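You operate a simulated robot arm through the tools that you are given. There is no shell and no other tool. Be economical: measure what you need, move in short steps, check, and stop when the job is done.

You are at the controls of a simulated robot arm. One attempt, no reset.

JOB
Sweeten the lemon water with a splash of vanilla and stir it in.
Fine: about a tenth of a glass; the bottle closed on its spot, the spoon in the steel pot; no spills.

The check looks at the end state, three seconds after you hand in, the way a careful person would. Anything else that was tipped, shoved, dropped, spilled or broken makes it a failure.

ROBOT AND FRAMES
A 6-joint arm with a two-finger parallel gripper, fixed in place. Base frame: the origin is at the foot of the arm, x ahead of it, y to its left, z up. Lengths are in mm, angles in degrees, forces in N, time in s.
Its first joint turns from -115.0 to 115.0 degrees. Payload 4.2 kg.
The TCP is the grasp point between the finger pads, 23 mm short of the fingertips. In the tool frame z runs along the fingers and y along their closing line. Largest opening 94 mm; finger width 38, thickness 10; the body of the gripper, 54 by 96 mm, starts 39 mm behind the TCP.
Orientation is told as [roll, pitch, yaw] about the base's x, y, z axes, in that order, counted from this pose: with the fingers straight down and closing along the base's y, the tool's x points along the base's -x, its y along +y and its z along -z.

CONTROLS
- The arm moves only by the tool play_rows. Its argument "steps" is text: rows parted by semicolons, each of 7 numbers parted by spaces: the shift along the base's x, y, z in units of 250 mm (1.0 is 250 mm), then the turn, a rotation vector about the base's x, y, z in units of 180 degrees (1.0 is 180 degrees), then the gripper command, from -1 (shut) to 1 (fully open), values between in proportion. In form: tx ty tz ax ay az fingers; .... A call has 1 to 10 rows; each row is the pose to reach, as a shift and turn from the pose commanded when the call began. A call with a number of a shift or a turn outside -1 to 1 is refused whole. Rows are played at 5 a second. More than 50 mm and 8.6 degrees between two rows, or a gripper value outside its range, and nothing of the call is played. Where a pose cannot be reached the arm comes as near as it can. A force on the tool above 40 N (or 10 N above the force at the start of the call, whichever is more), or a blocked arm, ends the call early, and 0.2 s more pass. Each finger travels about 108 mm/s and halts on what it meets, pressing with about 36 N; the grip force reading is that of the motor and also rises with nothing between the fingers. The clock runs only during rows and for 0.2 s after the last one: add rows that repeat a pose to give the fingers time. It gives the time, the measured TCP pose, the force on the tool (base axes), the opening and the grip force at its end, in the units of the frame above (readings bear some noise).
- Cameras (640 x 400 px; columns grow to the right, rows downward): "scene" is fixed at [220.3, -650.4, 1573.1]; the picture's right is [0.75, -0.66, 0.00], its down [-0.40, -0.45, -0.80] and it looks along [0.53, 0.60, -0.60] (base axes); focal length 345 px, centre (320, 200). "wrist" rides on the gripper at [86, 16, -75] in the tool frame; the picture's right is [-0.18, 0.98, 0.00], its down [-0.58, -0.11, -0.81] and it looks along [-0.79, -0.15, 0.59] (tool axes); focal length 243 px, centre (320, 200). There is no depth. A picture from a camera that has moved, and an enlarged one, comes with that camera's place and axes in the base frame and with its lens.
- camera(camera): a new picture of that camera. The clock stands still meanwhile.
- lift_body(by): slides the trunk up (or, below 0, down) by that many mm; the arm rides with it, the base frame stays. It gives what a move gives, with no picture.
- zoom(camera, box): a new picture of the part [left, top, right, bottom] of that camera's present view, enlarged. The clock stands still meanwhile.
- finish_job(): hands the job in; it is judged then, once.

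Work in short steps. Places have to be worked out from the pictures, the camera data and where the tool is seen: move nearer, look again, correct. Check each grasp and each placing, and mend what went wrong. You have 120 turns and 76 pictures in all, those below and enlarged ones among them. Open the gripper and draw the arm clear of the work before you hand the job in, unless the task says otherwise; then end with one line.

The tools are called after "Call:" by a JSON object that holds its "name" and its "arguments". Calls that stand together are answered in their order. play_rows: Moves the arm, as the interface text tells. Its arguments: {"type":"object","properties":{"steps":{"type":"string"}},"required":["steps"]} The other tools are called the same way: lift_body (by) slides the trunk up or down; camera (camera) takes a picture; zoom (camera, box) takes an enlarged picture of a part of a camera's view; finish_job () hands the job in.

At the start:

```text
time_s: 0.0
eef_pos: [498.7, -47.2, 1318.6]
orientation: [0.0, 0.0, -0.1]
force: [-0.6, -0.1, 0.5]
gripper_width: 94.2
grip_force: 0.1
trunk travel left (down, up): [-925.0, 65.0]
```

scene: 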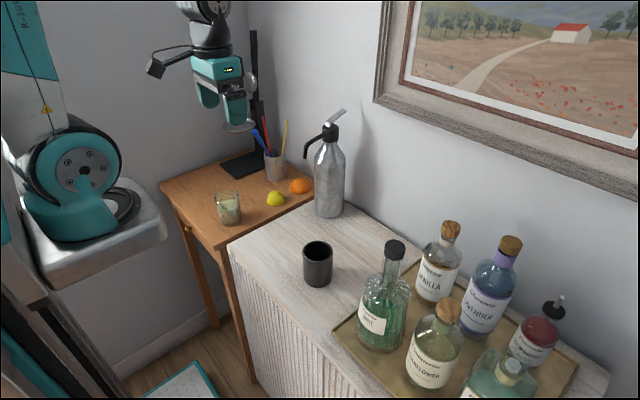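
wrist: 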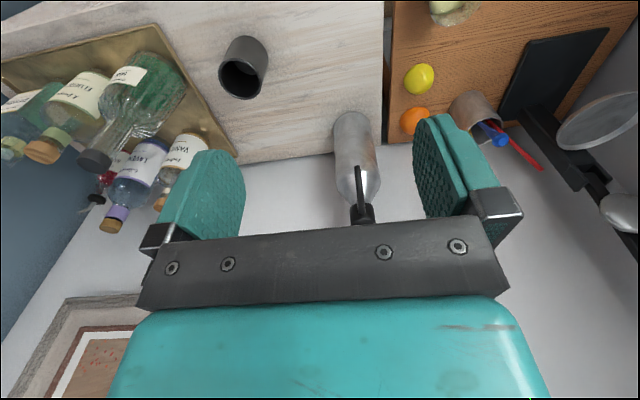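

I start by looking closely at the start view to identify the glass, vanilla bottle, spoon and steel pot.

Call:
{"name": "zoom", "arguments": {"camera": "scene", "box": [150, 80, 350, 260]}}

Call:
{"name": "zoom", "arguments": {"camera": "scene", "box": [280, 200, 600, 400]}}

Call:
{"name": "zoom", "arguments": {"camera": "wrist", "box": [380, 0, 640, 260]}}

```text
2.22 times, centred on (250, 170) of scene
camera zoom: at [220.3, -650.4, 1573.1], right [0.75, -0.66, 0.0], down [-0.4, -0.45, -0.8], along [0.53, 0.6, -0.6], focal length 767 px, centre (476, 267)
```

zoom: 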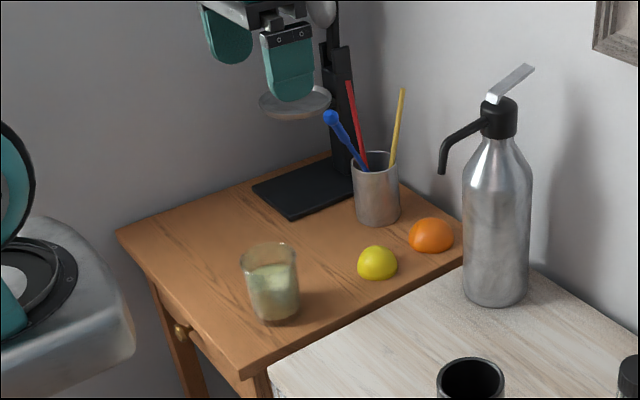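

```text
2.00 times, centred on (440, 300) of scene
camera zoom: at [220.3, -650.4, 1573.1], right [0.75, -0.66, 0.0], down [-0.4, -0.45, -0.8], along [0.53, 0.6, -0.6], focal length 690 px, centre (80, 0)
```

zoom: 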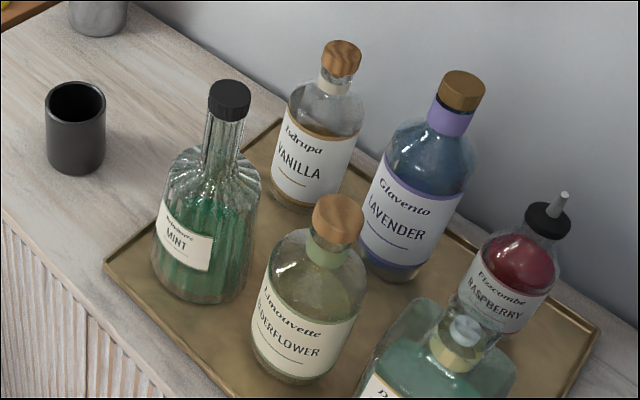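

```text
1.54 times, centred on (510, 130) of wrist
camera zoom: at [413.0, -33.0, 1394.6], right [0.18, 0.98, 0.0], down [0.58, -0.11, 0.81], along [0.79, -0.15, -0.59], focal length 373 px, centre (28, 308)
```

zoom: 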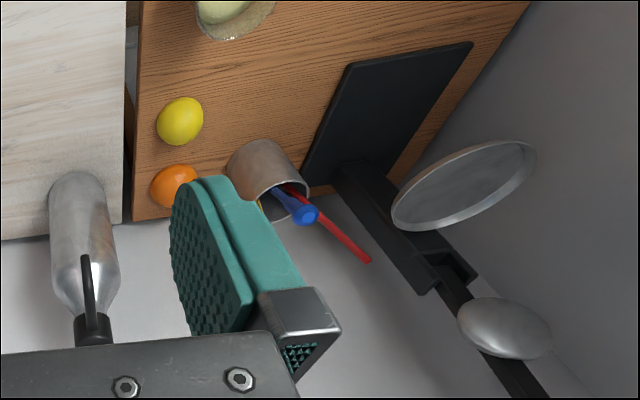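

The lemon-water glass sits on the desk, the vanilla (wooden stopper) on the tray and a steel pot holds three sticks. Triangulation puts the furniture tops at about z≈860. I lower the trunk for closer views.

Call:
{"name": "lift_body", "arguments": {"by": -120}}

Call:
{"name": "camera", "arguments": {"camera": "wrist"}}

Call:
{"name": "camera", "arguments": {"camera": "scene"}}

```text
time_s: 1.5
eef_pos: [498.5, -48.2, 1200.5]
orientation: [0.0, 0.0, -0.1]
force: [-0.1, -0.1, 0.4]
gripper_width: 94.1
grip_force: 0.1
trunk travel left (down, up): [-805.0, 185.0]
```

```text
70 pictures are left
camera wrist: at [413.0, -33.0, 1274.6], right [0.18, 0.98, 0.0], down [0.58, -0.11, 0.81], along [0.79, -0.15, -0.59], focal length 243 px, centre (320, 200)
```

wrist: 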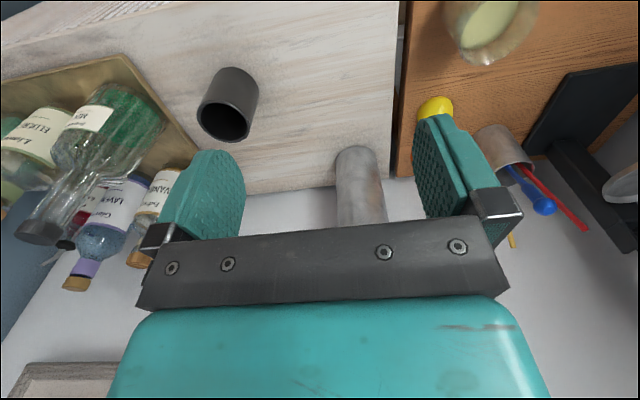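

```text
69 pictures are left
```

scene: 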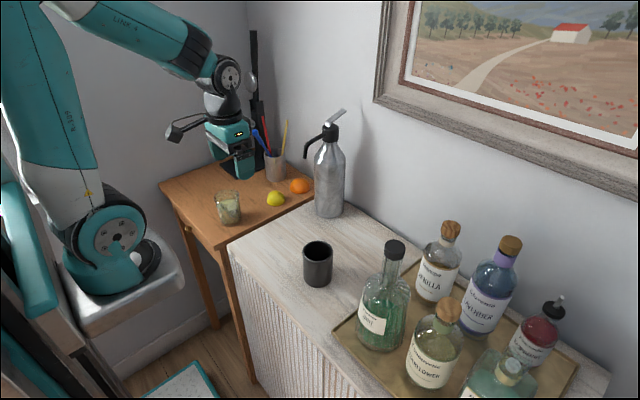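

Readings make sense: tabletops ~860, vanilla near (771,-432) with top ~1105, mint top ~1150. I test the reach toward the vanilla at safe height (fingertips ~1217).

Call:
{"name": "play_rows", "arguments": {"steps": "0 0 0.16 0 0 0 1; 0.1 -0.13 0.16 0 0 0 1; 0.2 -0.28 0.16 0 0 0 1; 0.3 -0.42 0.16 0 0 0 1; 0.4 -0.56 0.16 0 0 0 1; 0.5 -0.7 0.16 0 0 0 1; 0.6 -0.84 0.16 0 0 0 1; 0.7 -0.98 0.16 0 0 0 1; 0.8 -1 0.16 0 0 0 1; 0.8 -1 0.16 0 0 0 1"}}

Call:
{"name": "camera", "arguments": {"camera": "wrist"}}

Call:
{"name": "camera", "arguments": {"camera": "scene"}}

```text
time_s: 3.7
eef_pos: [698.2, -297.4, 1239.7]
orientation: [0.0, 0.1, 0.0]
force: [-0.2, 0.2, 0.9]
gripper_width: 93.9
grip_force: 0.1
trunk travel left (down, up): [-805.0, 185.0]
```

```text
68 pictures are left
camera wrist: at [613.4, -283.0, 1315.4], right [0.18, 0.98, 0.0], down [0.58, -0.11, 0.81], along [0.79, -0.15, -0.59], focal length 243 px, centre (320, 200)
```

wrist: 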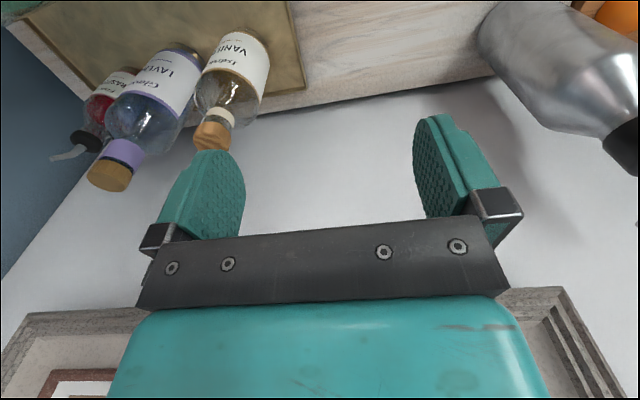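

```text
67 pictures are left
```

scene: 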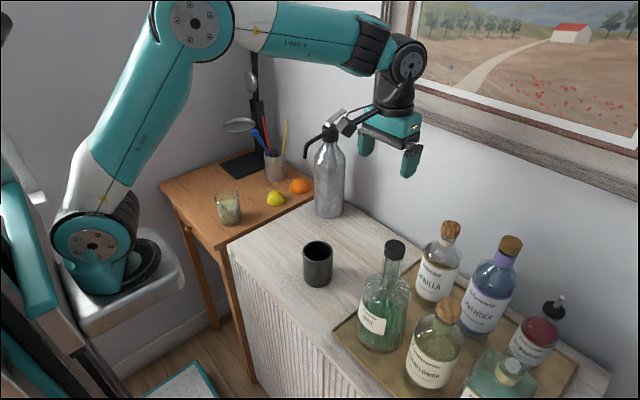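

Reach is fine. Stopper triangulates to about (763,-433,1110). I zoom for the stopper/neck dimensions and spoon details.

Call:
{"name": "zoom", "arguments": {"camera": "scene", "box": [390, 210, 500, 320]}}

Call:
{"name": "zoom", "arguments": {"camera": "scene", "box": [200, 60, 320, 240]}}

Call:
{"name": "zoom", "arguments": {"camera": "wrist", "box": [140, 20, 300, 160]}}

```text
3.64 times, centred on (445, 265) of scene
camera zoom: at [220.3, -650.4, 1573.1], right [0.75, -0.66, 0.0], down [-0.4, -0.45, -0.8], along [0.53, 0.6, -0.6], focal length 1254 px, centre (-134, -36)
```

zoom: 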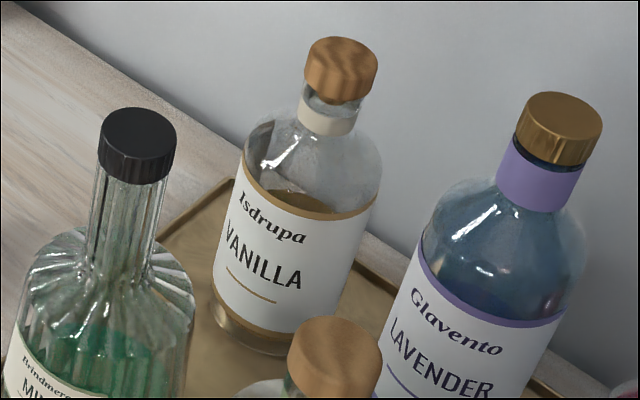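

```text
2.22 times, centred on (260, 150) of scene
camera zoom: at [220.3, -650.4, 1573.1], right [0.75, -0.66, 0.0], down [-0.4, -0.45, -0.8], along [0.53, 0.6, -0.6], focal length 767 px, centre (453, 311)
```

zoom: 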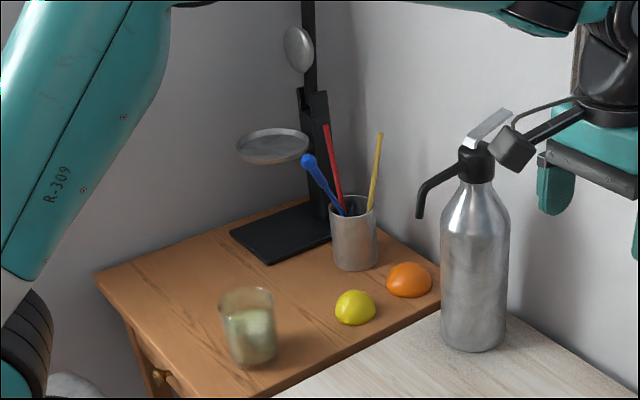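

```text
2.86 times, centred on (220, 90) of wrist
camera zoom: at [613.4, -283.0, 1315.4], right [0.18, 0.98, 0.0], down [0.58, -0.11, 0.81], along [0.79, -0.15, -0.59], focal length 693 px, centre (606, 514)
```

zoom: 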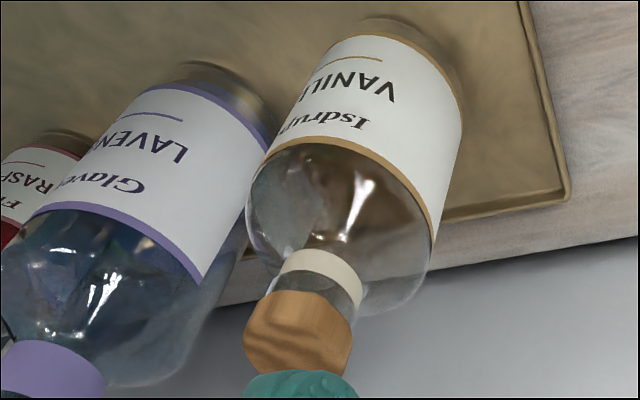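

Stopper head ≈40 mm wide, z≈1098–1120, axis ≈(763,-433). I move the open gripper above it at TCP z≈1190 to check alignment with the wrist camera.

Call:
{"name": "play_rows", "arguments": {"steps": "0.08 -0.16 0 0 0 0 1; 0.16 -0.34 0 0 0 0 1; 0.26 -0.52 -0.05 0 0 0 1; 0.26 -0.544 -0.2 0 0 0 1; 0.26 -0.544 -0.2 0 0 0 1"}}

Call:
{"name": "camera", "arguments": {"camera": "wrist"}}

Call:
{"name": "zoom", "arguments": {"camera": "scene", "box": [380, 140, 540, 300]}}

```text
refused: row 3 steps farther than a row can; nothing moved
```

```text
63 pictures are left
camera wrist: at [613.4, -283.0, 1315.4], right [0.18, 0.98, 0.0], down [0.58, -0.11, 0.81], along [0.79, -0.15, -0.59], focal length 243 px, centre (320, 200)
```

wrist: 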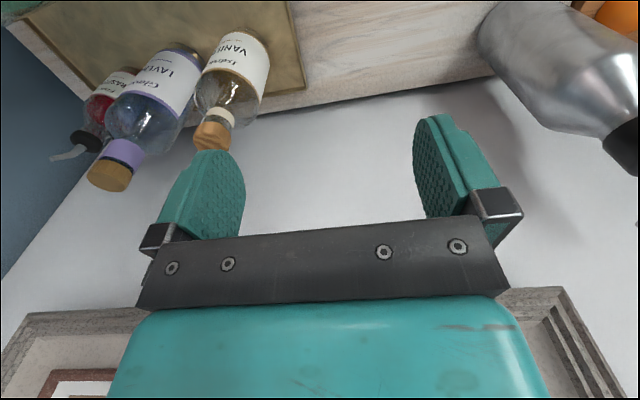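

```text
2.50 times, centred on (460, 220) of scene
camera zoom: at [220.3, -650.4, 1573.1], right [0.75, -0.66, 0.0], down [-0.4, -0.45, -0.8], along [0.53, 0.6, -0.6], focal length 862 px, centre (-30, 150)
```

zoom: 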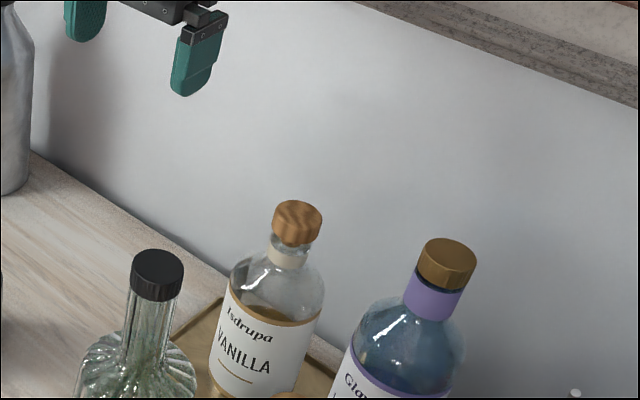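

The step was slightly too long; I repeat with shorter steps.

Call:
{"name": "play_rows", "arguments": {"steps": "0.07 -0.14 0 0 0 0 1; 0.14 -0.28 0 0 0 0 1; 0.21 -0.42 -0.03 0 0 0 1; 0.26 -0.544 -0.1 0 0 0 1; 0.26 -0.544 -0.2 0 0 0 1; 0.26 -0.544 -0.2 0 0 0 1"}}

```text
time_s: 5.1
eef_pos: [762.7, -435.2, 1190.9]
orientation: [0.1, -0.1, 0.0]
force: [0.5, -0.8, 0.7]
gripper_width: 93.9
grip_force: 0.0
trunk travel left (down, up): [-805.0, 185.0]
```

Now I check alignment over the stopper.

Call:
{"name": "camera", "arguments": {"camera": "wrist"}}

Call:
{"name": "zoom", "arguments": {"camera": "scene", "box": [380, 140, 540, 300]}}

```text
61 pictures are left
camera wrist: at [676.8, -419.7, 1265.2], right [0.18, 0.98, 0.0], down [0.58, -0.11, 0.81], along [0.79, -0.15, -0.59], focal length 243 px, centre (320, 200)
```

wrist: 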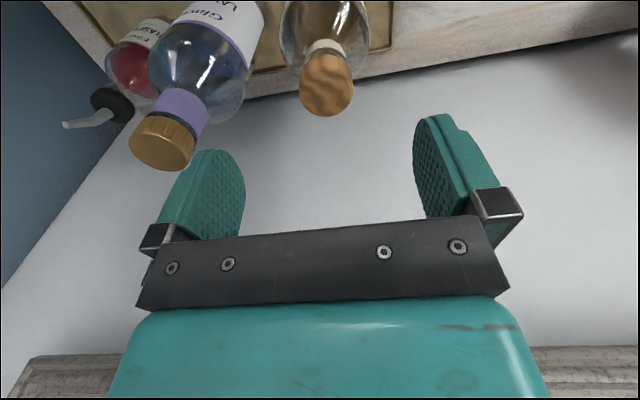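

```text
2.50 times, centred on (460, 220) of scene
camera zoom: at [220.3, -650.4, 1573.1], right [0.75, -0.66, 0.0], down [-0.4, -0.45, -0.8], along [0.53, 0.6, -0.6], focal length 862 px, centre (-30, 150)
```

zoom: 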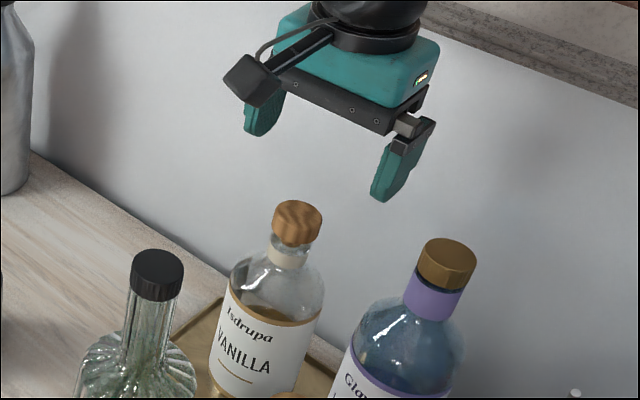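

Stopper centre reads (762,-431), matching the TCP. I descend to TCP z≈1112, leaving fingers open, then look.

Call:
{"name": "play_rows", "arguments": {"steps": "0 0.01 -0.1 0 0 0 1; 0 0.01 -0.2 0 0 0 1; 0 0.01 -0.31 0 0 0 1; 0 0.01 -0.31 0 0 0 1"}}

Call:
{"name": "camera", "arguments": {"camera": "wrist"}}

Call:
{"name": "zoom", "arguments": {"camera": "scene", "box": [390, 180, 500, 290]}}

```text
time_s: 6.1
eef_pos: [762.4, -432.1, 1113.1]
orientation: [0.0, 0.0, -0.1]
force: [0.5, -0.8, 0.1]
gripper_width: 94.1
grip_force: 0.1
trunk travel left (down, up): [-805.0, 185.0]
```

```text
59 pictures are left
camera wrist: at [677.0, -417.0, 1187.7], right [0.18, 0.98, 0.0], down [0.58, -0.11, 0.81], along [0.79, -0.15, -0.59], focal length 243 px, centre (320, 200)
```

wrist: 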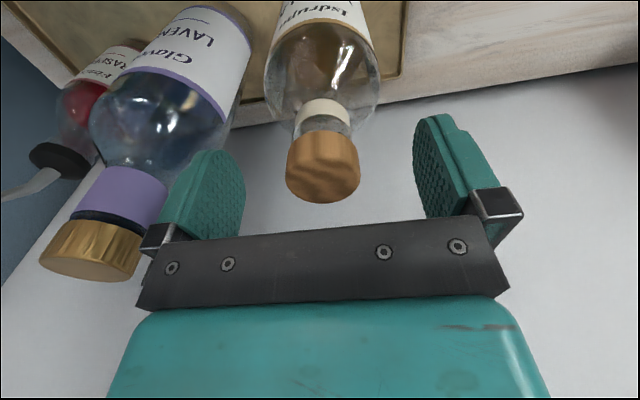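

```text
3.64 times, centred on (445, 235) of scene
camera zoom: at [220.3, -650.4, 1573.1], right [0.75, -0.66, 0.0], down [-0.4, -0.45, -0.8], along [0.53, 0.6, -0.6], focal length 1254 px, centre (-134, 73)
```

zoom: 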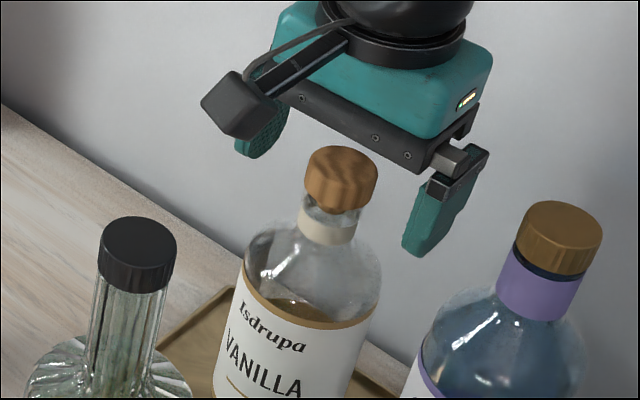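

Head is centred between the pads. I close on it.

Call:
{"name": "play_rows", "arguments": {"steps": "0 0.004 -0.012 0 0 0 1; 0 0.004 -0.012 0 0 0 -1; 0 0.004 -0.012 0 0 0 -1; 0 0.004 -0.012 0 0 0 -1; 0 0.004 -0.012 0 0 0 -1"}}

```text
time_s: 7.3
eef_pos: [763.1, -431.5, 1110.0]
orientation: [0.0, 0.0, -0.1]
force: [0.6, 2.2, 0.0]
gripper_width: 35.2
grip_force: 35.7
trunk travel left (down, up): [-805.0, 185.0]
```

Gripped at 35.2 mm. I pull straight up slowly and check whether the stopper comes free.

Call:
{"name": "play_rows", "arguments": {"steps": "0 0 0.02 0 0 0 -1; 0 0 0.04 0 0 0 -1; 0 0 0.07 0 0 0 -1; 0 0 0.1 0 0 0 -1"}}

Call:
{"name": "zoom", "arguments": {"camera": "scene", "box": [390, 180, 500, 290]}}

```text
time_s: 8.3
eef_pos: [763.5, -431.2, 1134.5]
orientation: [0.0, 0.0, -0.1]
force: [0.1, 0.8, 0.7]
gripper_width: 35.1
grip_force: 36.1
trunk travel left (down, up): [-805.0, 185.0]
```

```text
3.64 times, centred on (445, 235) of scene
camera zoom: at [220.3, -650.4, 1573.1], right [0.75, -0.66, 0.0], down [-0.4, -0.45, -0.8], along [0.53, 0.6, -0.6], focal length 1254 px, centre (-134, 73)
```

zoom: 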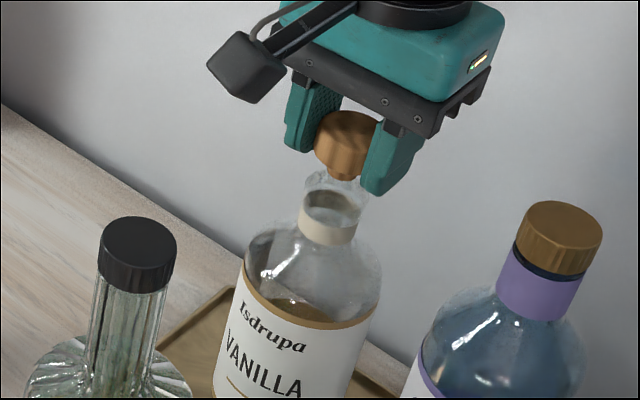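

The stopper came out, bottle undisturbed. I raise and carry it over a free spot of the sideboard at about (740,-230).

Call:
{"name": "play_rows", "arguments": {"steps": "0 0 0.15 0 0 0 -1; -0.03 0.16 0.17 0 0 0 -1; -0.05 0.34 0.17 0 0 0 -1; -0.07 0.52 0.17 0 0 0 -1; -0.09 0.7 0.17 0 0 0 -1; -0.09 0.8 0.1 0 0 0 -1; -0.09 0.8 -0.09 0 0 0 -1; -0.09 0.8 -0.28 0 0 0 -1; -0.09 0.8 -0.47 0 0 0 -1; -0.09 0.8 -0.65 0 0 0 -1"}}

Call:
{"name": "camera", "arguments": {"camera": "wrist"}}

Call:
{"name": "camera", "arguments": {"camera": "scene"}}

```text
time_s: 10.5
eef_pos: [741.1, -231.6, 971.9]
orientation: [0.0, -0.1, 0.0]
force: [-0.8, 0.2, 0.4]
gripper_width: 34.9
grip_force: 35.8
trunk travel left (down, up): [-805.0, 185.0]
```

```text
56 pictures are left
camera wrist: at [655.4, -216.1, 1045.9], right [0.18, 0.98, 0.0], down [0.58, -0.11, 0.81], along [0.79, -0.15, -0.59], focal length 243 px, centre (320, 200)
```

wrist: 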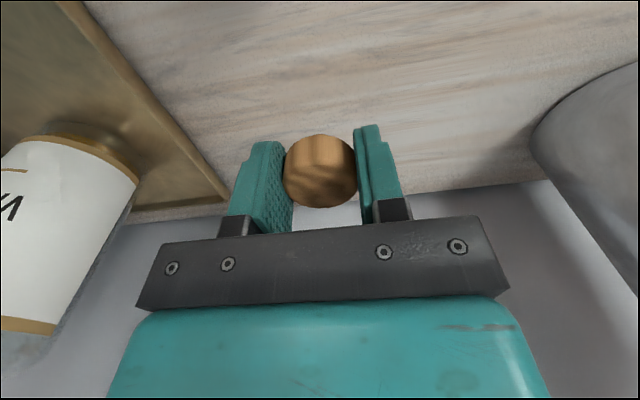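

```text
55 pictures are left
```

scene: 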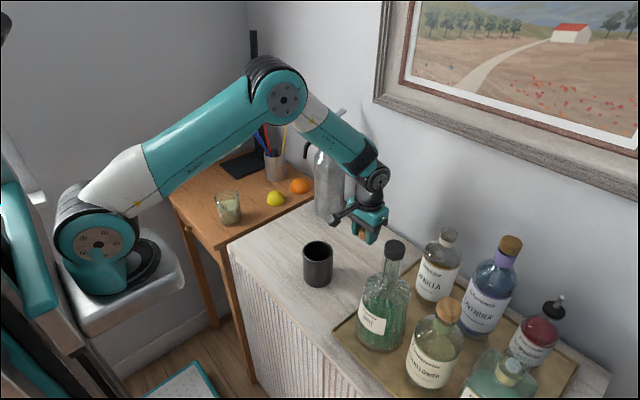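

Nothing below the stopper. I descend gradually, watching the force for contact.

Call:
{"name": "play_rows", "arguments": {"steps": "0 0 -0.1 0 0 0 -1; 0 0 -0.18 0 0 0 -1; 0 0 -0.2 0 0 0 -1; 0 0 -0.22 0 0 0 -1; 0 0 -0.22 0 0 0 -1"}}

Call:
{"name": "zoom", "arguments": {"camera": "scene", "box": [320, 190, 420, 260]}}

```text
time_s: 11.7
eef_pos: [741.2, -229.9, 916.9]
orientation: [0.0, 0.0, 0.1]
force: [1.1, -1.2, 0.1]
gripper_width: 35.2
grip_force: 36.8
trunk travel left (down, up): [-805.0, 185.0]
```

```text
5.71 times, centred on (370, 225) of scene
camera zoom: at [220.3, -650.4, 1573.1], right [0.75, -0.66, 0.0], down [-0.4, -0.45, -0.8], along [0.53, 0.6, -0.6], focal length 1971 px, centre (34, 57)
```

zoom: 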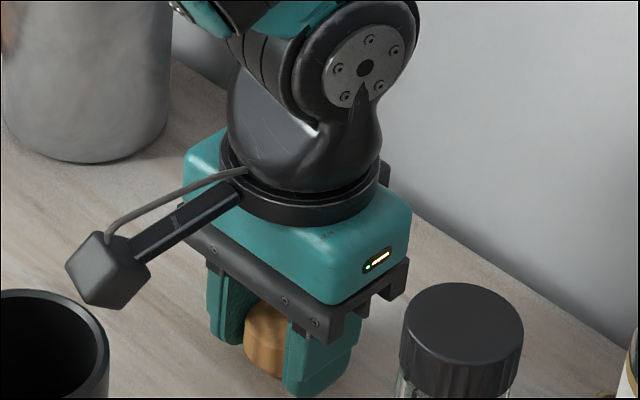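

No contact yet at 917. I continue in small steps.

Call:
{"name": "play_rows", "arguments": {"steps": "0 0 -0.012 0 0 0 -1; 0 0 -0.024 0 0 0 -1; 0 0 -0.036 0 0 0 -1"}}

Call:
{"name": "zoom", "arguments": {"camera": "scene", "box": [330, 215, 420, 275]}}

```text
time_s: 12.5
eef_pos: [742.7, -230.8, 910.3]
orientation: [-0.2, -0.5, -0.1]
force: [-4.4, 1.6, 33.5]
gripper_width: 35.8
grip_force: 35.8
trunk travel left (down, up): [-805.0, 185.0]
```

```text
6.67 times, centred on (375, 245) of scene
camera zoom: at [220.3, -650.4, 1573.1], right [0.75, -0.66, 0.0], down [-0.4, -0.45, -0.8], along [0.53, 0.6, -0.6], focal length 2300 px, centre (-47, -100)
```

zoom: 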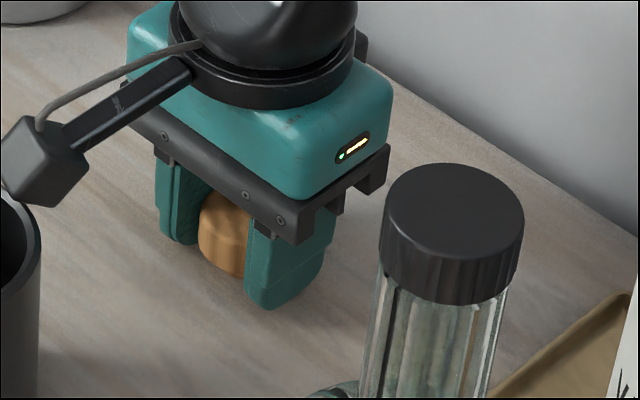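

Contact made at TCP ≈910. I relieve the press by ~2 mm, then open.

Call:
{"name": "play_rows", "arguments": {"steps": "0 0 0.007 0 0 0 -1; 0 0 0.008 0 0 0 -1; 0 0 0.008 0 0 0 0; 0 0 0.008 0 0 0 0.5; 0 0 0.008 0 0 0 0.5"}}

Call:
{"name": "camera", "arguments": {"camera": "wrist"}}

```text
time_s: 13.7
eef_pos: [740.6, -230.6, 910.0]
orientation: [0.1, 0.1, -0.2]
force: [-0.4, 0.2, 0.4]
gripper_width: 70.6
grip_force: 0.0
trunk travel left (down, up): [-805.0, 185.0]
```

```text
52 pictures are left
camera wrist: at [655.1, -216.0, 984.0], right [0.19, 0.98, 0.0], down [0.58, -0.11, 0.81], along [0.79, -0.15, -0.59], focal length 243 px, centre (320, 200)
```

wrist: 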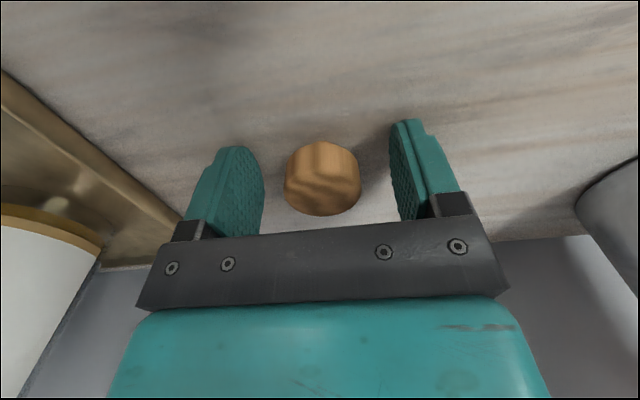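

The stopper stands upright at (741,-231). I raise the arm clear while opening, heading to a pre-approach position for the bottle neck.

Call:
{"name": "play_rows", "arguments": {"steps": "0 0 0.1 0 0 0 0.5; 0 0 0.28 0 0 0 0.5; 0 0 0.46 0 0 0 0.5; 0 0 0.64 0 0 0 0.7; 0 0 0.82 0 0 0 1; 0 0 1 0 0 0 1; -0.12 -0.12 1 0 0 0 1; -0.24 -0.2 1 0 0 0 1; -0.336 -0.3 1 0 0 0 1; -0.336 -0.384 1 0 0 0 1"}}

Call:
{"name": "play_rows", "arguments": {"steps": "0 0 0.1 0 0 -0.042 1; 0 0 0.2 0 0 -0.084 1; 0 0 0.3 0 0 -0.126 1; 0 0 0.36 0 0 -0.168 1; 0 0 0.36 0 0 -0.21 1; 0 0 0.36 0 0 -0.25 1; 0 0 0.36 0 0 -0.25 1"}}

```text
time_s: 15.9
eef_pos: [657.0, -325.6, 1161.2]
orientation: [0.0, -0.1, 0.0]
force: [0.2, 0.7, 0.1]
gripper_width: 94.0
grip_force: 0.2
trunk travel left (down, up): [-805.0, 185.0]
```

```text
time_s: 17.5
eef_pos: [656.9, -326.3, 1250.2]
orientation: [0.1, 0.1, -45.1]
force: [-0.2, 0.5, 0.6]
gripper_width: 93.8
grip_force: 0.0
trunk travel left (down, up): [-805.0, 185.0]
```

Yawed. Now I tilt the tool toward horizontal.

Call:
{"name": "play_rows", "arguments": {"steps": "0 0 0 -0.0314 -0.0314 0 1; 0 0 0 -0.0628 -0.0628 0 1; 0 0 0 -0.0942 -0.0942 0 1; 0 0 0 -0.1256 -0.1256 0 1; 0 0 0 -0.157 -0.157 0 1; 0 0 0 -0.1884 -0.1884 0 1; 0 0 0 -0.2198 -0.2198 0 1; 0 0 0 -0.2512 -0.2512 0 1; 0 0 0 -0.2826 -0.2826 0 1; 0 0 0 -0.314 -0.314 0 1"}}

Call:
{"name": "play_rows", "arguments": {"steps": "0 0 0 -0.02 -0.02 0 1; 0 0 0 -0.0395 -0.0395 0 1; 0 0 0 -0.0395 -0.0395 0 1"}}

Call:
{"name": "camera", "arguments": {"camera": "scene"}}

Call:
{"name": "camera", "arguments": {"camera": "wrist"}}

```text
time_s: 19.7
eef_pos: [657.3, -326.3, 1250.9]
orientation: [0.1, -80.0, -45.0]
force: [-0.4, 0.4, 0.0]
gripper_width: 93.8
grip_force: 0.1
trunk travel left (down, up): [-805.0, 185.0]
```

```text
time_s: 20.5
eef_pos: [658.3, -326.8, 1249.8]
orientation: [128.4, -90.0, -173.3]
force: [0.0, 0.0, 0.2]
gripper_width: 94.2
grip_force: 0.0
trunk travel left (down, up): [-805.0, 185.0]
```

```text
51 pictures are left
```

scene: 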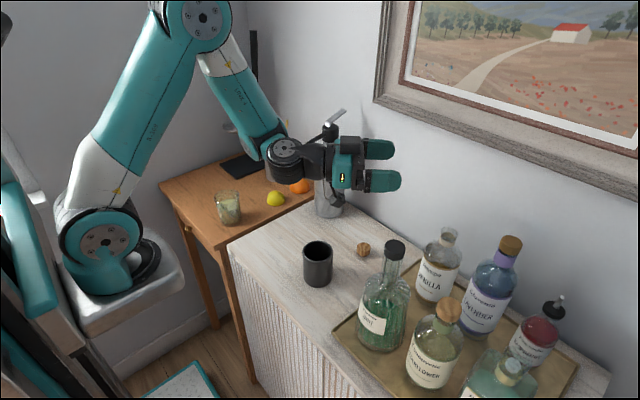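

```text
50 pictures are left
camera wrist: at [616.6, -264.0, 1164.0], right [0.69, 0.7, 0.18], down [-0.65, 0.49, 0.58], along [0.31, -0.52, 0.79], focal length 243 px, centre (320, 200)
```

wrist: 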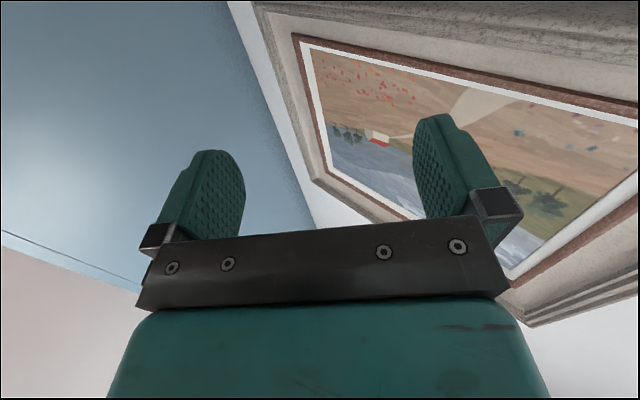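

The stopper stays upright. The black cup is tall (rim ≈1000) so I avoid passing low near it: I move over the bottle at height, then come straight down with fingers straddling the neck.

Call:
{"name": "play_rows", "arguments": {"steps": "0.13 -0.13 0 0 0 0 1; 0.26 -0.26 0 0 0 0 1; 0.39 -0.39 0 0 0 0 1; 0.42 -0.42 -0.08 0 0 0 1; 0.42 -0.42 -0.24 0 0 0 1; 0.42 -0.42 -0.36 0 0 0 1; 0.42 -0.42 -0.36 0 0 0 1"}}

Call:
{"name": "zoom", "arguments": {"camera": "scene", "box": [370, 170, 500, 290]}}

Call:
{"name": "camera", "arguments": {"camera": "wrist"}}

```text
time_s: 22.1
eef_pos: [760.4, -432.5, 1160.0]
orientation: [95.3, -90.0, -140.2]
force: [-0.5, -0.2, 0.3]
gripper_width: 94.0
grip_force: 0.0
trunk travel left (down, up): [-805.0, 185.0]
```

```text
3.33 times, centred on (435, 230) of scene
camera zoom: at [220.3, -650.4, 1573.1], right [0.75, -0.66, 0.0], down [-0.4, -0.45, -0.8], along [0.53, 0.6, -0.6], focal length 1150 px, centre (-63, 100)
```

zoom: 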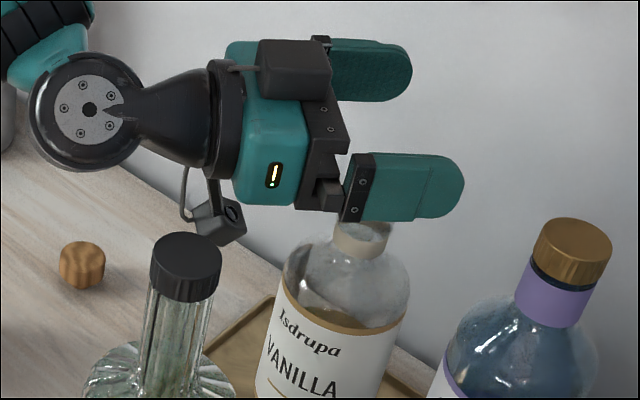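

```text
48 pictures are left
camera wrist: at [719.6, -369.4, 1074.0], right [0.69, 0.69, 0.18], down [-0.65, 0.49, 0.58], along [0.31, -0.52, 0.79], focal length 243 px, centre (320, 200)
```

wrist: 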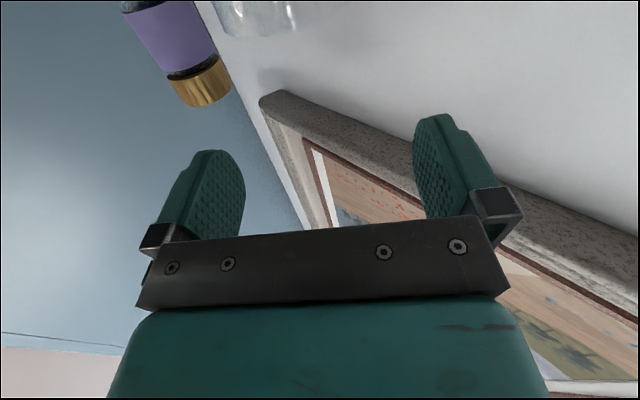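

The mouth is just at the top edge of the wrist view; I go down to z≈1125 (still above the mouth) to get a better reading.

Call:
{"name": "play_rows", "arguments": {"steps": "0 0 -0.08 0 0 0 1; 0 0 -0.14 0 0 0 1; 0 0 -0.14 0 0 0 1"}}

Call:
{"name": "camera", "arguments": {"camera": "wrist"}}

Call:
{"name": "zoom", "arguments": {"camera": "scene", "box": [370, 170, 500, 290]}}

```text
time_s: 22.9
eef_pos: [762.1, -432.6, 1126.0]
orientation: [98.4, -90.0, -143.4]
force: [0.9, 1.1, -0.3]
gripper_width: 93.9
grip_force: 0.0
trunk travel left (down, up): [-805.0, 185.0]
```

```text
47 pictures are left
camera wrist: at [720.6, -368.8, 1040.2], right [0.69, 0.69, 0.18], down [-0.65, 0.49, 0.58], along [0.31, -0.52, 0.79], focal length 243 px, centre (320, 200)
```

wrist: 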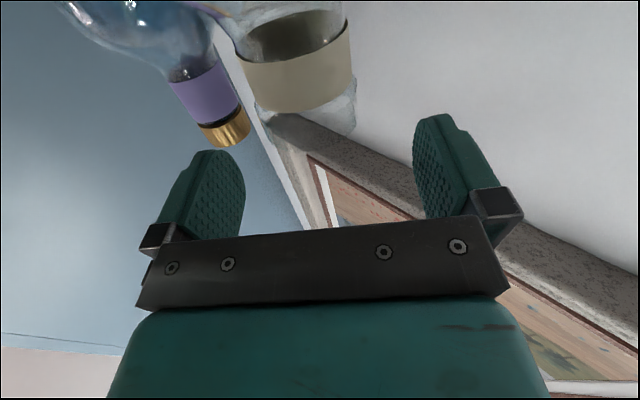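

```text
3.33 times, centred on (435, 230) of scene
camera zoom: at [220.3, -650.4, 1573.1], right [0.75, -0.66, 0.0], down [-0.4, -0.45, -0.8], along [0.53, 0.6, -0.6], focal length 1150 px, centre (-63, 100)
```

zoom: 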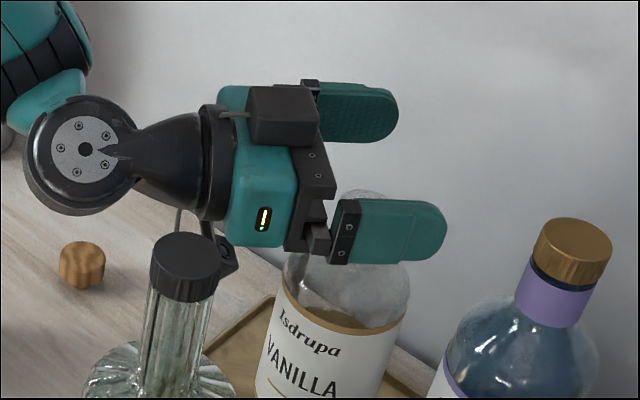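

Alignment is good (neck centre within ~1–2 mm). I descend to TCP z≈1087 around the neck.

Call:
{"name": "play_rows", "arguments": {"steps": "0 0 -0.06 0 0 0 1; 0 0 -0.12 0 0 0 1; 0 0 -0.152 0 0 0 1; 0 0 -0.152 0 0 0 1"}}

Call:
{"name": "camera", "arguments": {"camera": "wrist"}}

```text
time_s: 23.9
eef_pos: [762.1, -431.7, 1087.4]
orientation: [19.4, -89.9, -64.3]
force: [-0.7, 0.2, -0.5]
gripper_width: 94.0
grip_force: 0.1
trunk travel left (down, up): [-805.0, 185.0]
```

```text
45 pictures are left
camera wrist: at [720.9, -368.2, 1002.2], right [0.7, 0.69, 0.18], down [-0.65, 0.49, 0.58], along [0.31, -0.52, 0.79], focal length 243 px, centre (320, 200)
```

wrist: 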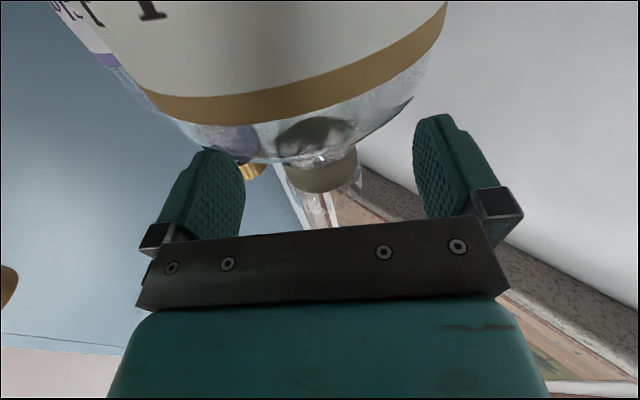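

The neck band sits right at the grasp point. I close on it.

Call:
{"name": "play_rows", "arguments": {"steps": "0 0 0 0 0 0 -1; 0 0 0 0 0 0 -1; 0 0 0 0 0 0 -1; 0 0 0 0 0 0 -1"}}

Call:
{"name": "play_rows", "arguments": {"steps": "0 0 0.02 0 0 0 -1; 0 0 0.06 0 0 0 -1; 0 0 0.1 0 0 0 -1; 0 0 0.1 0 0 0 -1"}}

Call:
{"name": "camera", "arguments": {"camera": "scene"}}

```text
time_s: 24.9
eef_pos: [762.5, -430.8, 1088.0]
orientation: [88.8, -90.1, -134.0]
force: [2.1, 1.7, 1.1]
gripper_width: 33.9
grip_force: 36.1
trunk travel left (down, up): [-805.0, 185.0]
```

```text
time_s: 25.9
eef_pos: [762.5, -431.1, 1110.7]
orientation: [6.5, -90.0, -51.5]
force: [0.0, -0.4, -7.0]
gripper_width: 33.5
grip_force: 35.8
trunk travel left (down, up): [-805.0, 185.0]
```

```text
44 pictures are left
```

scene: 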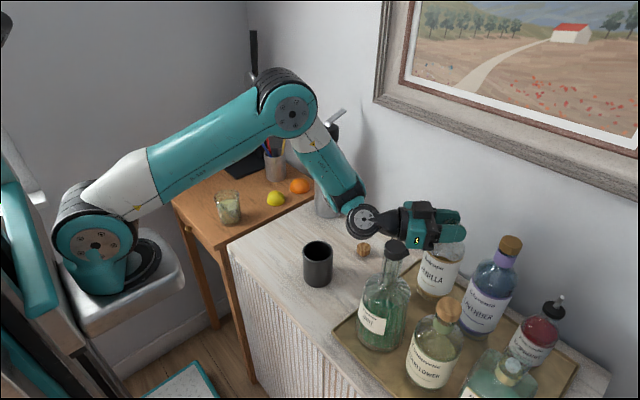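

The bottle holds well (~0.7 kg), but I don't yet know the glass position precisely and the wrist camera looks upward in this grasp. I set the bottle back on its spot first, and go look at the glass and pot before pouring.

Call:
{"name": "play_rows", "arguments": {"steps": "0 0 -0.04 0 0 0 -1; 0 0 -0.08 0 0 0 -1; 0 0 -0.094 0 0 0 -1; 0 0 -0.1 0 0 0 -1"}}

```text
time_s: 26.9
eef_pos: [762.9, -431.4, 1088.6]
orientation: [176.5, -89.8, 138.6]
force: [-0.7, 1.8, 6.9]
gripper_width: 33.7
grip_force: 35.9
trunk travel left (down, up): [-805.0, 185.0]
```

Contact felt; I release and rise straight up.

Call:
{"name": "play_rows", "arguments": {"steps": "0 0 0 0 0 0 0.2; 0 0 0 0 0 0 1; 0 0 0 0 0 0 1; 0 0 0.15 0 0 0 1; 0 0 0.32 0 0 0 1; 0 0 0.5 0 0 0 1; 0 0 0.66 0 0 0 1; -0.13 0.13 0.66 0 0 0 1; -0.26 0.26 0.66 0 0 0 1; -0.39 0.39 0.66 0 0 0 1"}}

Call:
{"name": "play_rows", "arguments": {"steps": "0 0.1 0 0.0314 0.0314 0 1; 0 0.2 0 0.0628 0.0628 0 1; 0 0.3 0 0.0942 0.0942 0 1; 0 0.4 0 0.1256 0.1256 0 1; 0 0.5 0 0.157 0.157 0 1; 0 0.6 0 0.1884 0.1884 0 1; 0 0.7 0 0.2198 0.2198 0 1; 0 0.8 0 0.2512 0.2512 0 1; 0 0.9 0 0.2826 0.2826 0 1; 0 1 0 0.314 0.314 0 1"}}

Call:
{"name": "camera", "arguments": {"camera": "scene"}}

```text
time_s: 29.1
eef_pos: [666.3, -336.8, 1251.7]
orientation: [156.9, -90.0, 158.2]
force: [0.5, -1.1, -0.4]
gripper_width: 94.1
grip_force: 0.1
trunk travel left (down, up): [-805.0, 185.0]
```

```text
time_s: 31.3
eef_pos: [663.1, -83.2, 1254.1]
orientation: [-0.1, -9.9, -45.1]
force: [-0.1, -0.1, 0.1]
gripper_width: 93.8
grip_force: 0.0
trunk travel left (down, up): [-805.0, 185.0]
```

```text
43 pictures are left
```

scene: 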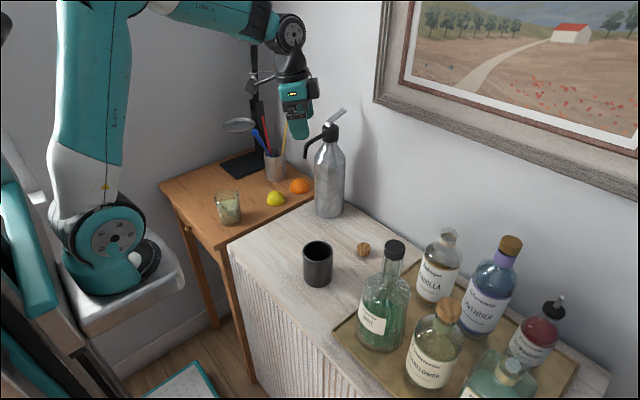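

Bottle is back in place. I straighten the tool and move to a viewpoint behind the glass.

Call:
{"name": "play_rows", "arguments": {"steps": "-0.06 0.1 0 0.02 0.02 0 1; -0.12 0.2 0 0.039 0.039 0 1; -0.2 0.3 -0.05 0.039 0.039 0 1; -0.28 0.4 -0.1 0.039 0.039 0 1; -0.36 0.5 -0.15 0.039 0.039 0 1; -0.44 0.6 -0.2 0.039 0.039 0 1"}}

Call:
{"name": "play_rows", "arguments": {"steps": "-0.05 0.08 -0.03 0 0 0.042 1; -0.1 0.16 -0.06 0 0 0.084 1; -0.15 0.24 -0.1 0 0 0.126 1; -0.2 0.3 -0.15 0 0 0.168 1; -0.25 0.36 -0.2 0 0 0.21 1; -0.29 0.39 -0.3 0 0 0.25 1; -0.29 0.39 -0.3 0 0 0.25 1"}}

Call:
{"name": "camera", "arguments": {"camera": "wrist"}}

```text
time_s: 32.7
eef_pos: [554.1, 66.8, 1200.7]
orientation: [0.0, 0.0, -45.1]
force: [-0.7, -0.1, 0.2]
gripper_width: 93.9
grip_force: 0.1
trunk travel left (down, up): [-805.0, 185.0]
```

```text
time_s: 34.3
eef_pos: [481.8, 164.3, 1128.3]
orientation: [0.0, 0.0, 0.1]
force: [0.6, 0.3, -0.5]
gripper_width: 94.0
grip_force: 0.1
trunk travel left (down, up): [-805.0, 185.0]
```

```text
42 pictures are left
camera wrist: at [396.3, 178.9, 1201.6], right [0.18, 0.98, 0.0], down [0.58, -0.11, 0.81], along [0.79, -0.15, -0.59], focal length 243 px, centre (320, 200)
```

wrist: 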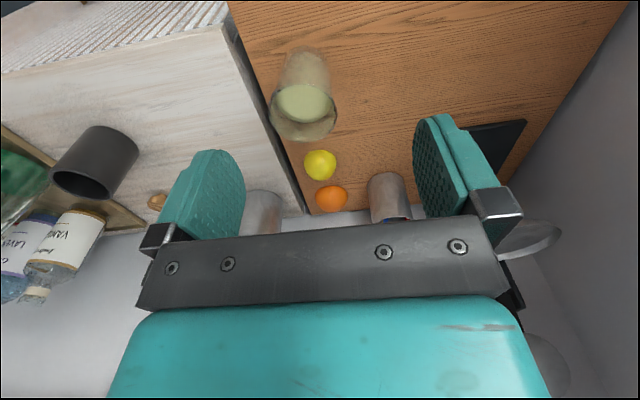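

Calibration checks out against the stopper's known position. I zoom both views on the glass for a precise fix, and on the pot.

Call:
{"name": "zoom", "arguments": {"camera": "wrist", "box": [240, 30, 440, 230]}}

Call:
{"name": "zoom", "arguments": {"camera": "scene", "box": [190, 100, 320, 240]}}

```text
2.00 times, centred on (340, 130) of wrist
camera zoom: at [396.3, 178.9, 1201.6], right [0.18, 0.98, 0.0], down [0.58, -0.11, 0.81], along [0.79, -0.15, -0.59], focal length 485 px, centre (280, 340)
```

zoom: 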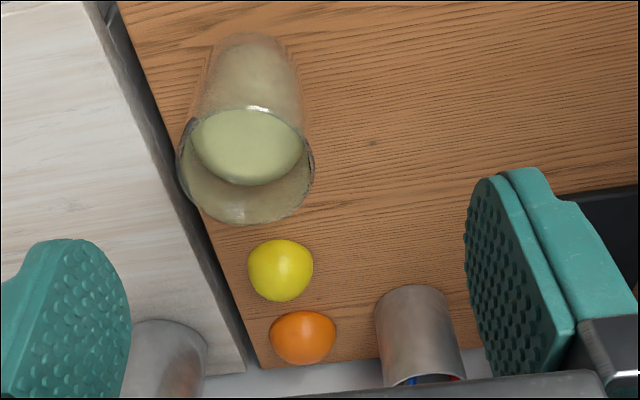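

```text
2.86 times, centred on (255, 170) of scene
camera zoom: at [220.3, -650.4, 1573.1], right [0.75, -0.66, 0.0], down [-0.4, -0.45, -0.8], along [0.53, 0.6, -0.6], focal length 986 px, centre (506, 286)
```

zoom: 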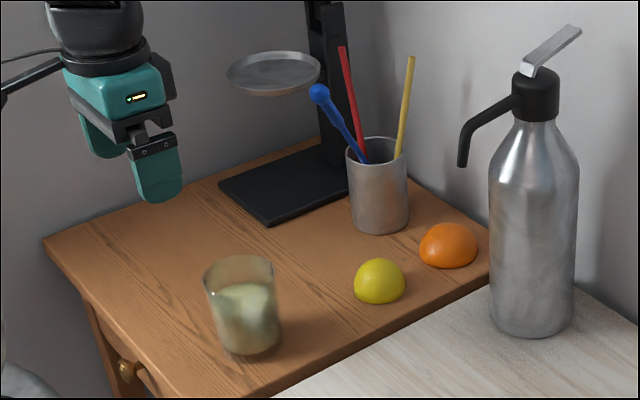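

Glass fix: centre ≈(547,134), rim z≈973, liquid level ≈942. Pot ≈(795,243). I now look at the pot from nearer to identify the spoon.

Call:
{"name": "play_rows", "arguments": {"steps": "0.04 0 0.15 0 0 0 1; 0.2 0.06 0.2 0 0 0 1; 0.36 0.12 0.2 0 0 0 1; 0.52 0.18 0.2 0 0 0 1; 0.68 0.24 0.2 0 0 0 1; 0.8 0.3 0.2 0 0 0 1; 0.8 0.3 0.2 0 0 0 1"}}

Call:
{"name": "camera", "arguments": {"camera": "wrist"}}

```text
time_s: 35.9
eef_pos: [677.3, 239.3, 1176.0]
orientation: [0.0, -0.1, 0.0]
force: [0.7, -0.2, -0.3]
gripper_width: 93.8
grip_force: 0.0
trunk travel left (down, up): [-805.0, 185.0]
```

```text
39 pictures are left
camera wrist: at [593.0, 253.9, 1250.5], right [0.18, 0.98, 0.0], down [0.58, -0.11, 0.81], along [0.79, -0.15, -0.59], focal length 243 px, centre (320, 200)
```

wrist: 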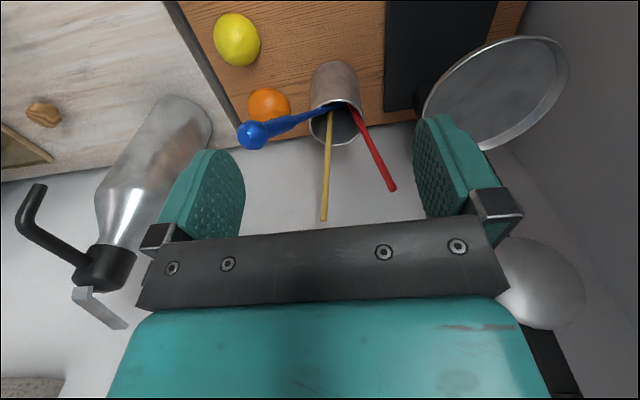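

I zoom into the pot to make sure which item is the spoon.

Call:
{"name": "zoom", "arguments": {"camera": "wrist", "box": [220, 40, 420, 230]}}

Call:
{"name": "zoom", "arguments": {"camera": "scene", "box": [235, 105, 315, 195]}}

```text
2.11 times, centred on (320, 135) of wrist
camera zoom: at [593.0, 253.9, 1250.5], right [0.18, 0.98, 0.0], down [0.58, -0.11, 0.81], along [0.79, -0.15, -0.59], focal length 511 px, centre (320, 337)
```

zoom: 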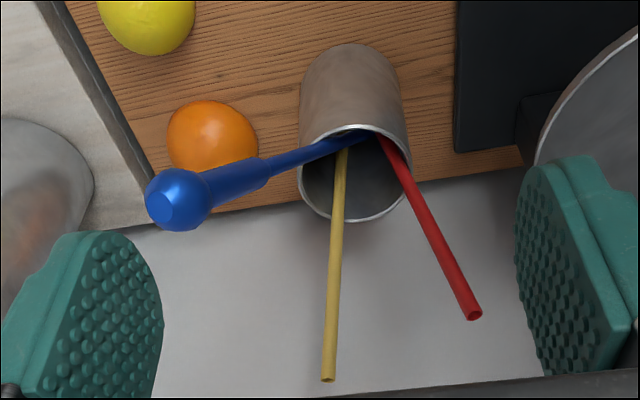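

```text
4.44 times, centred on (275, 150) of scene
camera zoom: at [220.3, -650.4, 1573.1], right [0.75, -0.66, 0.0], down [-0.4, -0.45, -0.8], along [0.53, 0.6, -0.6], focal length 1533 px, centre (520, 422)
```

zoom: 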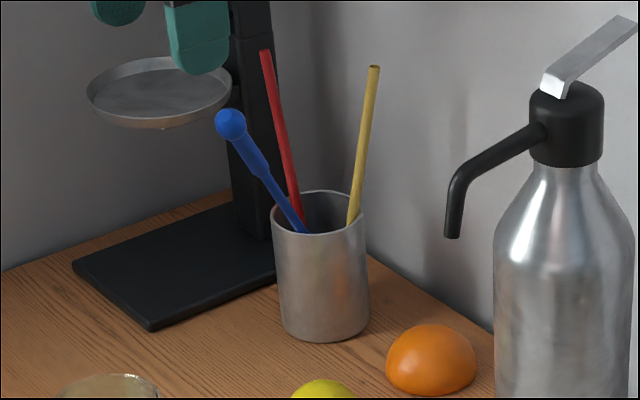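

Blue item is the spoon (ball-ended handle, bowl in the pot); the others are straws. Its ball is at ≈(697,185,1112), axis ≈(0.475,0.31,-0.825). Now I go back for the bottle: travel at height with a -45° yaw.

Call:
{"name": "play_rows", "arguments": {"steps": "-0.1 -0.08 0.1 0 0 0 1; -0.2 -0.2 0.2 0 0 0 1; -0.25 -0.36 0.3 0 0 -0.042 1; -0.25 -0.54 0.3 0 0 -0.084 1; -0.25 -0.72 0.3 0 0 -0.126 1; -0.2 -0.9 0.3 0 0 -0.168 1; -0.16 -1 0.3 0 0 -0.21 1; -0.1 -1 0.3 0 0 -0.25 1"}}

Call:
{"name": "play_rows", "arguments": {"steps": "0.02 -0.15 0 -0.0314 -0.0314 0 1; 0.02 -0.3 0 -0.0628 -0.0628 0 1; 0.02 -0.45 0 -0.0942 -0.0942 0 1; 0.02 -0.6 0 -0.1256 -0.1256 0 1; 0.02 -0.75 0 -0.157 -0.157 0 1; 0.02 -0.9 0 -0.1884 -0.1884 0 1; 0.02 -1 0 -0.2198 -0.2198 0 1; 0.02 -1 0 -0.2512 -0.2512 0 1; 0.02 -1 0 -0.2826 -0.2826 0 1; 0.02 -1 0 -0.314 -0.314 0 1"}}

Call:
{"name": "play_rows", "arguments": {"steps": "0 0 0 -0.02 -0.02 0 1; 0 0 0 -0.0395 -0.0395 0 1; 0 0 0 -0.0395 -0.0395 0 1"}}

```text
time_s: 37.7
eef_pos: [655.9, -10.9, 1253.9]
orientation: [0.0, -0.1, -45.0]
force: [0.2, -0.7, -0.4]
gripper_width: 94.0
grip_force: 0.0
trunk travel left (down, up): [-805.0, 185.0]
```

```text
time_s: 39.9
eef_pos: [661.4, -262.6, 1253.2]
orientation: [0.3, -80.1, -45.3]
force: [0.0, -0.2, 1.5]
gripper_width: 94.2
grip_force: 0.0
trunk travel left (down, up): [-805.0, 185.0]
```

```text
time_s: 40.7
eef_pos: [663.1, -261.9, 1251.8]
orientation: [-179.1, -89.8, 134.1]
force: [0.0, 0.9, 0.1]
gripper_width: 94.1
grip_force: 0.0
trunk travel left (down, up): [-805.0, 185.0]
```

I move over the bottle and down to z≈1130, then check pose before straddling the neck.

Call:
{"name": "play_rows", "arguments": {"steps": "0.08 -0.15 0 0 0 0 1; 0.16 -0.3 0 0 0 0 1; 0.25 -0.45 0 0 0 0 1; 0.33 -0.58 0 0 0 0 1; 0.4 -0.677 -0.05 0 0 0 1; 0.4 -0.677 -0.22 0 0 0 1; 0.4 -0.677 -0.36 0 0 0 1; 0.4 -0.677 -0.48 0 0 0 1; 0.4 -0.677 -0.48 0 0 0 1"}}

Call:
{"name": "camera", "arguments": {"camera": "wrist"}}

```text
time_s: 42.7
eef_pos: [762.3, -429.1, 1131.3]
orientation: [163.2, -89.9, 151.8]
force: [-0.2, -0.2, -0.3]
gripper_width: 94.1
grip_force: 0.1
trunk travel left (down, up): [-805.0, 185.0]
```

```text
36 pictures are left
camera wrist: at [721.5, -366.7, 1043.2], right [0.69, 0.7, 0.18], down [-0.65, 0.49, 0.58], along [0.31, -0.52, 0.79], focal length 243 px, centre (320, 200)
```

wrist: 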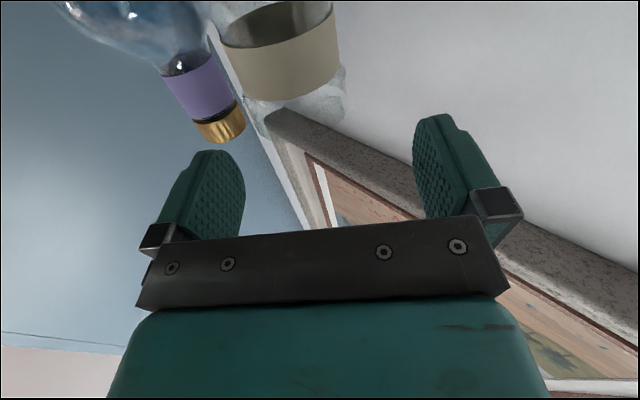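

Alignment within 2 mm; I shift slightly, descend, and grip the neck.

Call:
{"name": "play_rows", "arguments": {"steps": "-0.004 -0.006 -0.08 0 0 0 1; -0.004 -0.006 -0.16 0 0 0 1; -0.004 -0.006 -0.174 0 0 0 1; -0.004 -0.006 -0.174 0 0 0 1; -0.004 -0.006 -0.174 0 0 0 -1; -0.004 -0.006 -0.174 0 0 0 -1; -0.004 -0.006 -0.174 0 0 0 -1; -0.004 -0.006 -0.174 0 0 0 -1"}}

```text
time_s: 44.5
eef_pos: [762.2, -433.7, 1086.4]
orientation: [159.3, -89.9, 155.5]
force: [1.7, 1.6, 1.0]
gripper_width: 33.8
grip_force: 35.6
trunk travel left (down, up): [-805.0, 185.0]
```

Gripped. Plan for pouring: tilt the tool from horizontal toward vertical over the glass, so the mouth leads and the stream falls free between the fingers. First lift gently.

Call:
{"name": "play_rows", "arguments": {"steps": "0 0 0.03 0 0 0 -1; 0 0 0.1 0 0 0 -1; 0 0 0.2 0 0 0 -1; 0 0 0.32 0 0 0 -1; 0 0 0.44 0 0 0 -1; 0 0 0.56 0 0 0 -1; 0 0 0.68 0 0 0 -1; 0 0 0.78 0 0 0 -1; 0 0 0.82 0 0 0 -1; 0 0 0.82 0 0 0 -1"}}

Call:
{"name": "play_rows", "arguments": {"steps": "-0.03 0.07 0 0 0 0 -1; -0.09 0.19 0 0 0 0 -1; -0.16 0.32 0 0 0 0 -1; -0.23 0.45 0 0 0 0 -1; -0.3 0.58 0 0 0 0 -1; -0.37 0.71 0 0 0 0 -1; -0.44 0.84 0 0 0 0 -1; -0.51 0.94 0 0 0 0 -1; -0.54 1 0 0 0 0 -1; -0.54 1 0 0 0 0 -1"}}

Call:
{"name": "camera", "arguments": {"camera": "scene"}}

```text
time_s: 46.7
eef_pos: [761.5, -434.1, 1293.1]
orientation: [170.8, -89.9, 144.1]
force: [0.3, 0.5, -7.5]
gripper_width: 33.8
grip_force: 36.2
trunk travel left (down, up): [-805.0, 185.0]
```

```text
time_s: 48.9
eef_pos: [629.2, -185.0, 1296.7]
orientation: [2.7, -89.6, -47.6]
force: [-0.1, 0.3, -7.2]
gripper_width: 33.8
grip_force: 35.8
out of reach, approached as far as the arm can: row 9, 10
trunk travel left (down, up): [-805.0, 185.0]
```

```text
35 pictures are left
```

scene: 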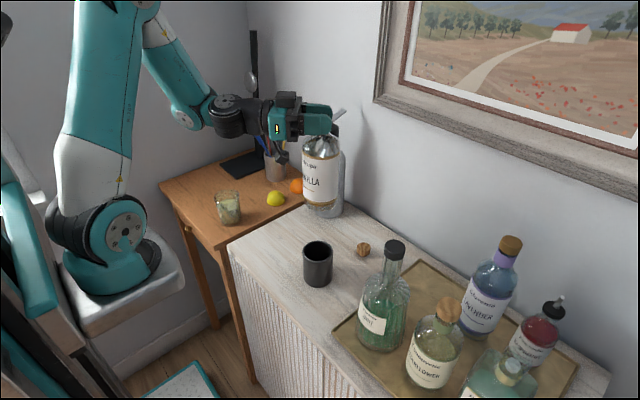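

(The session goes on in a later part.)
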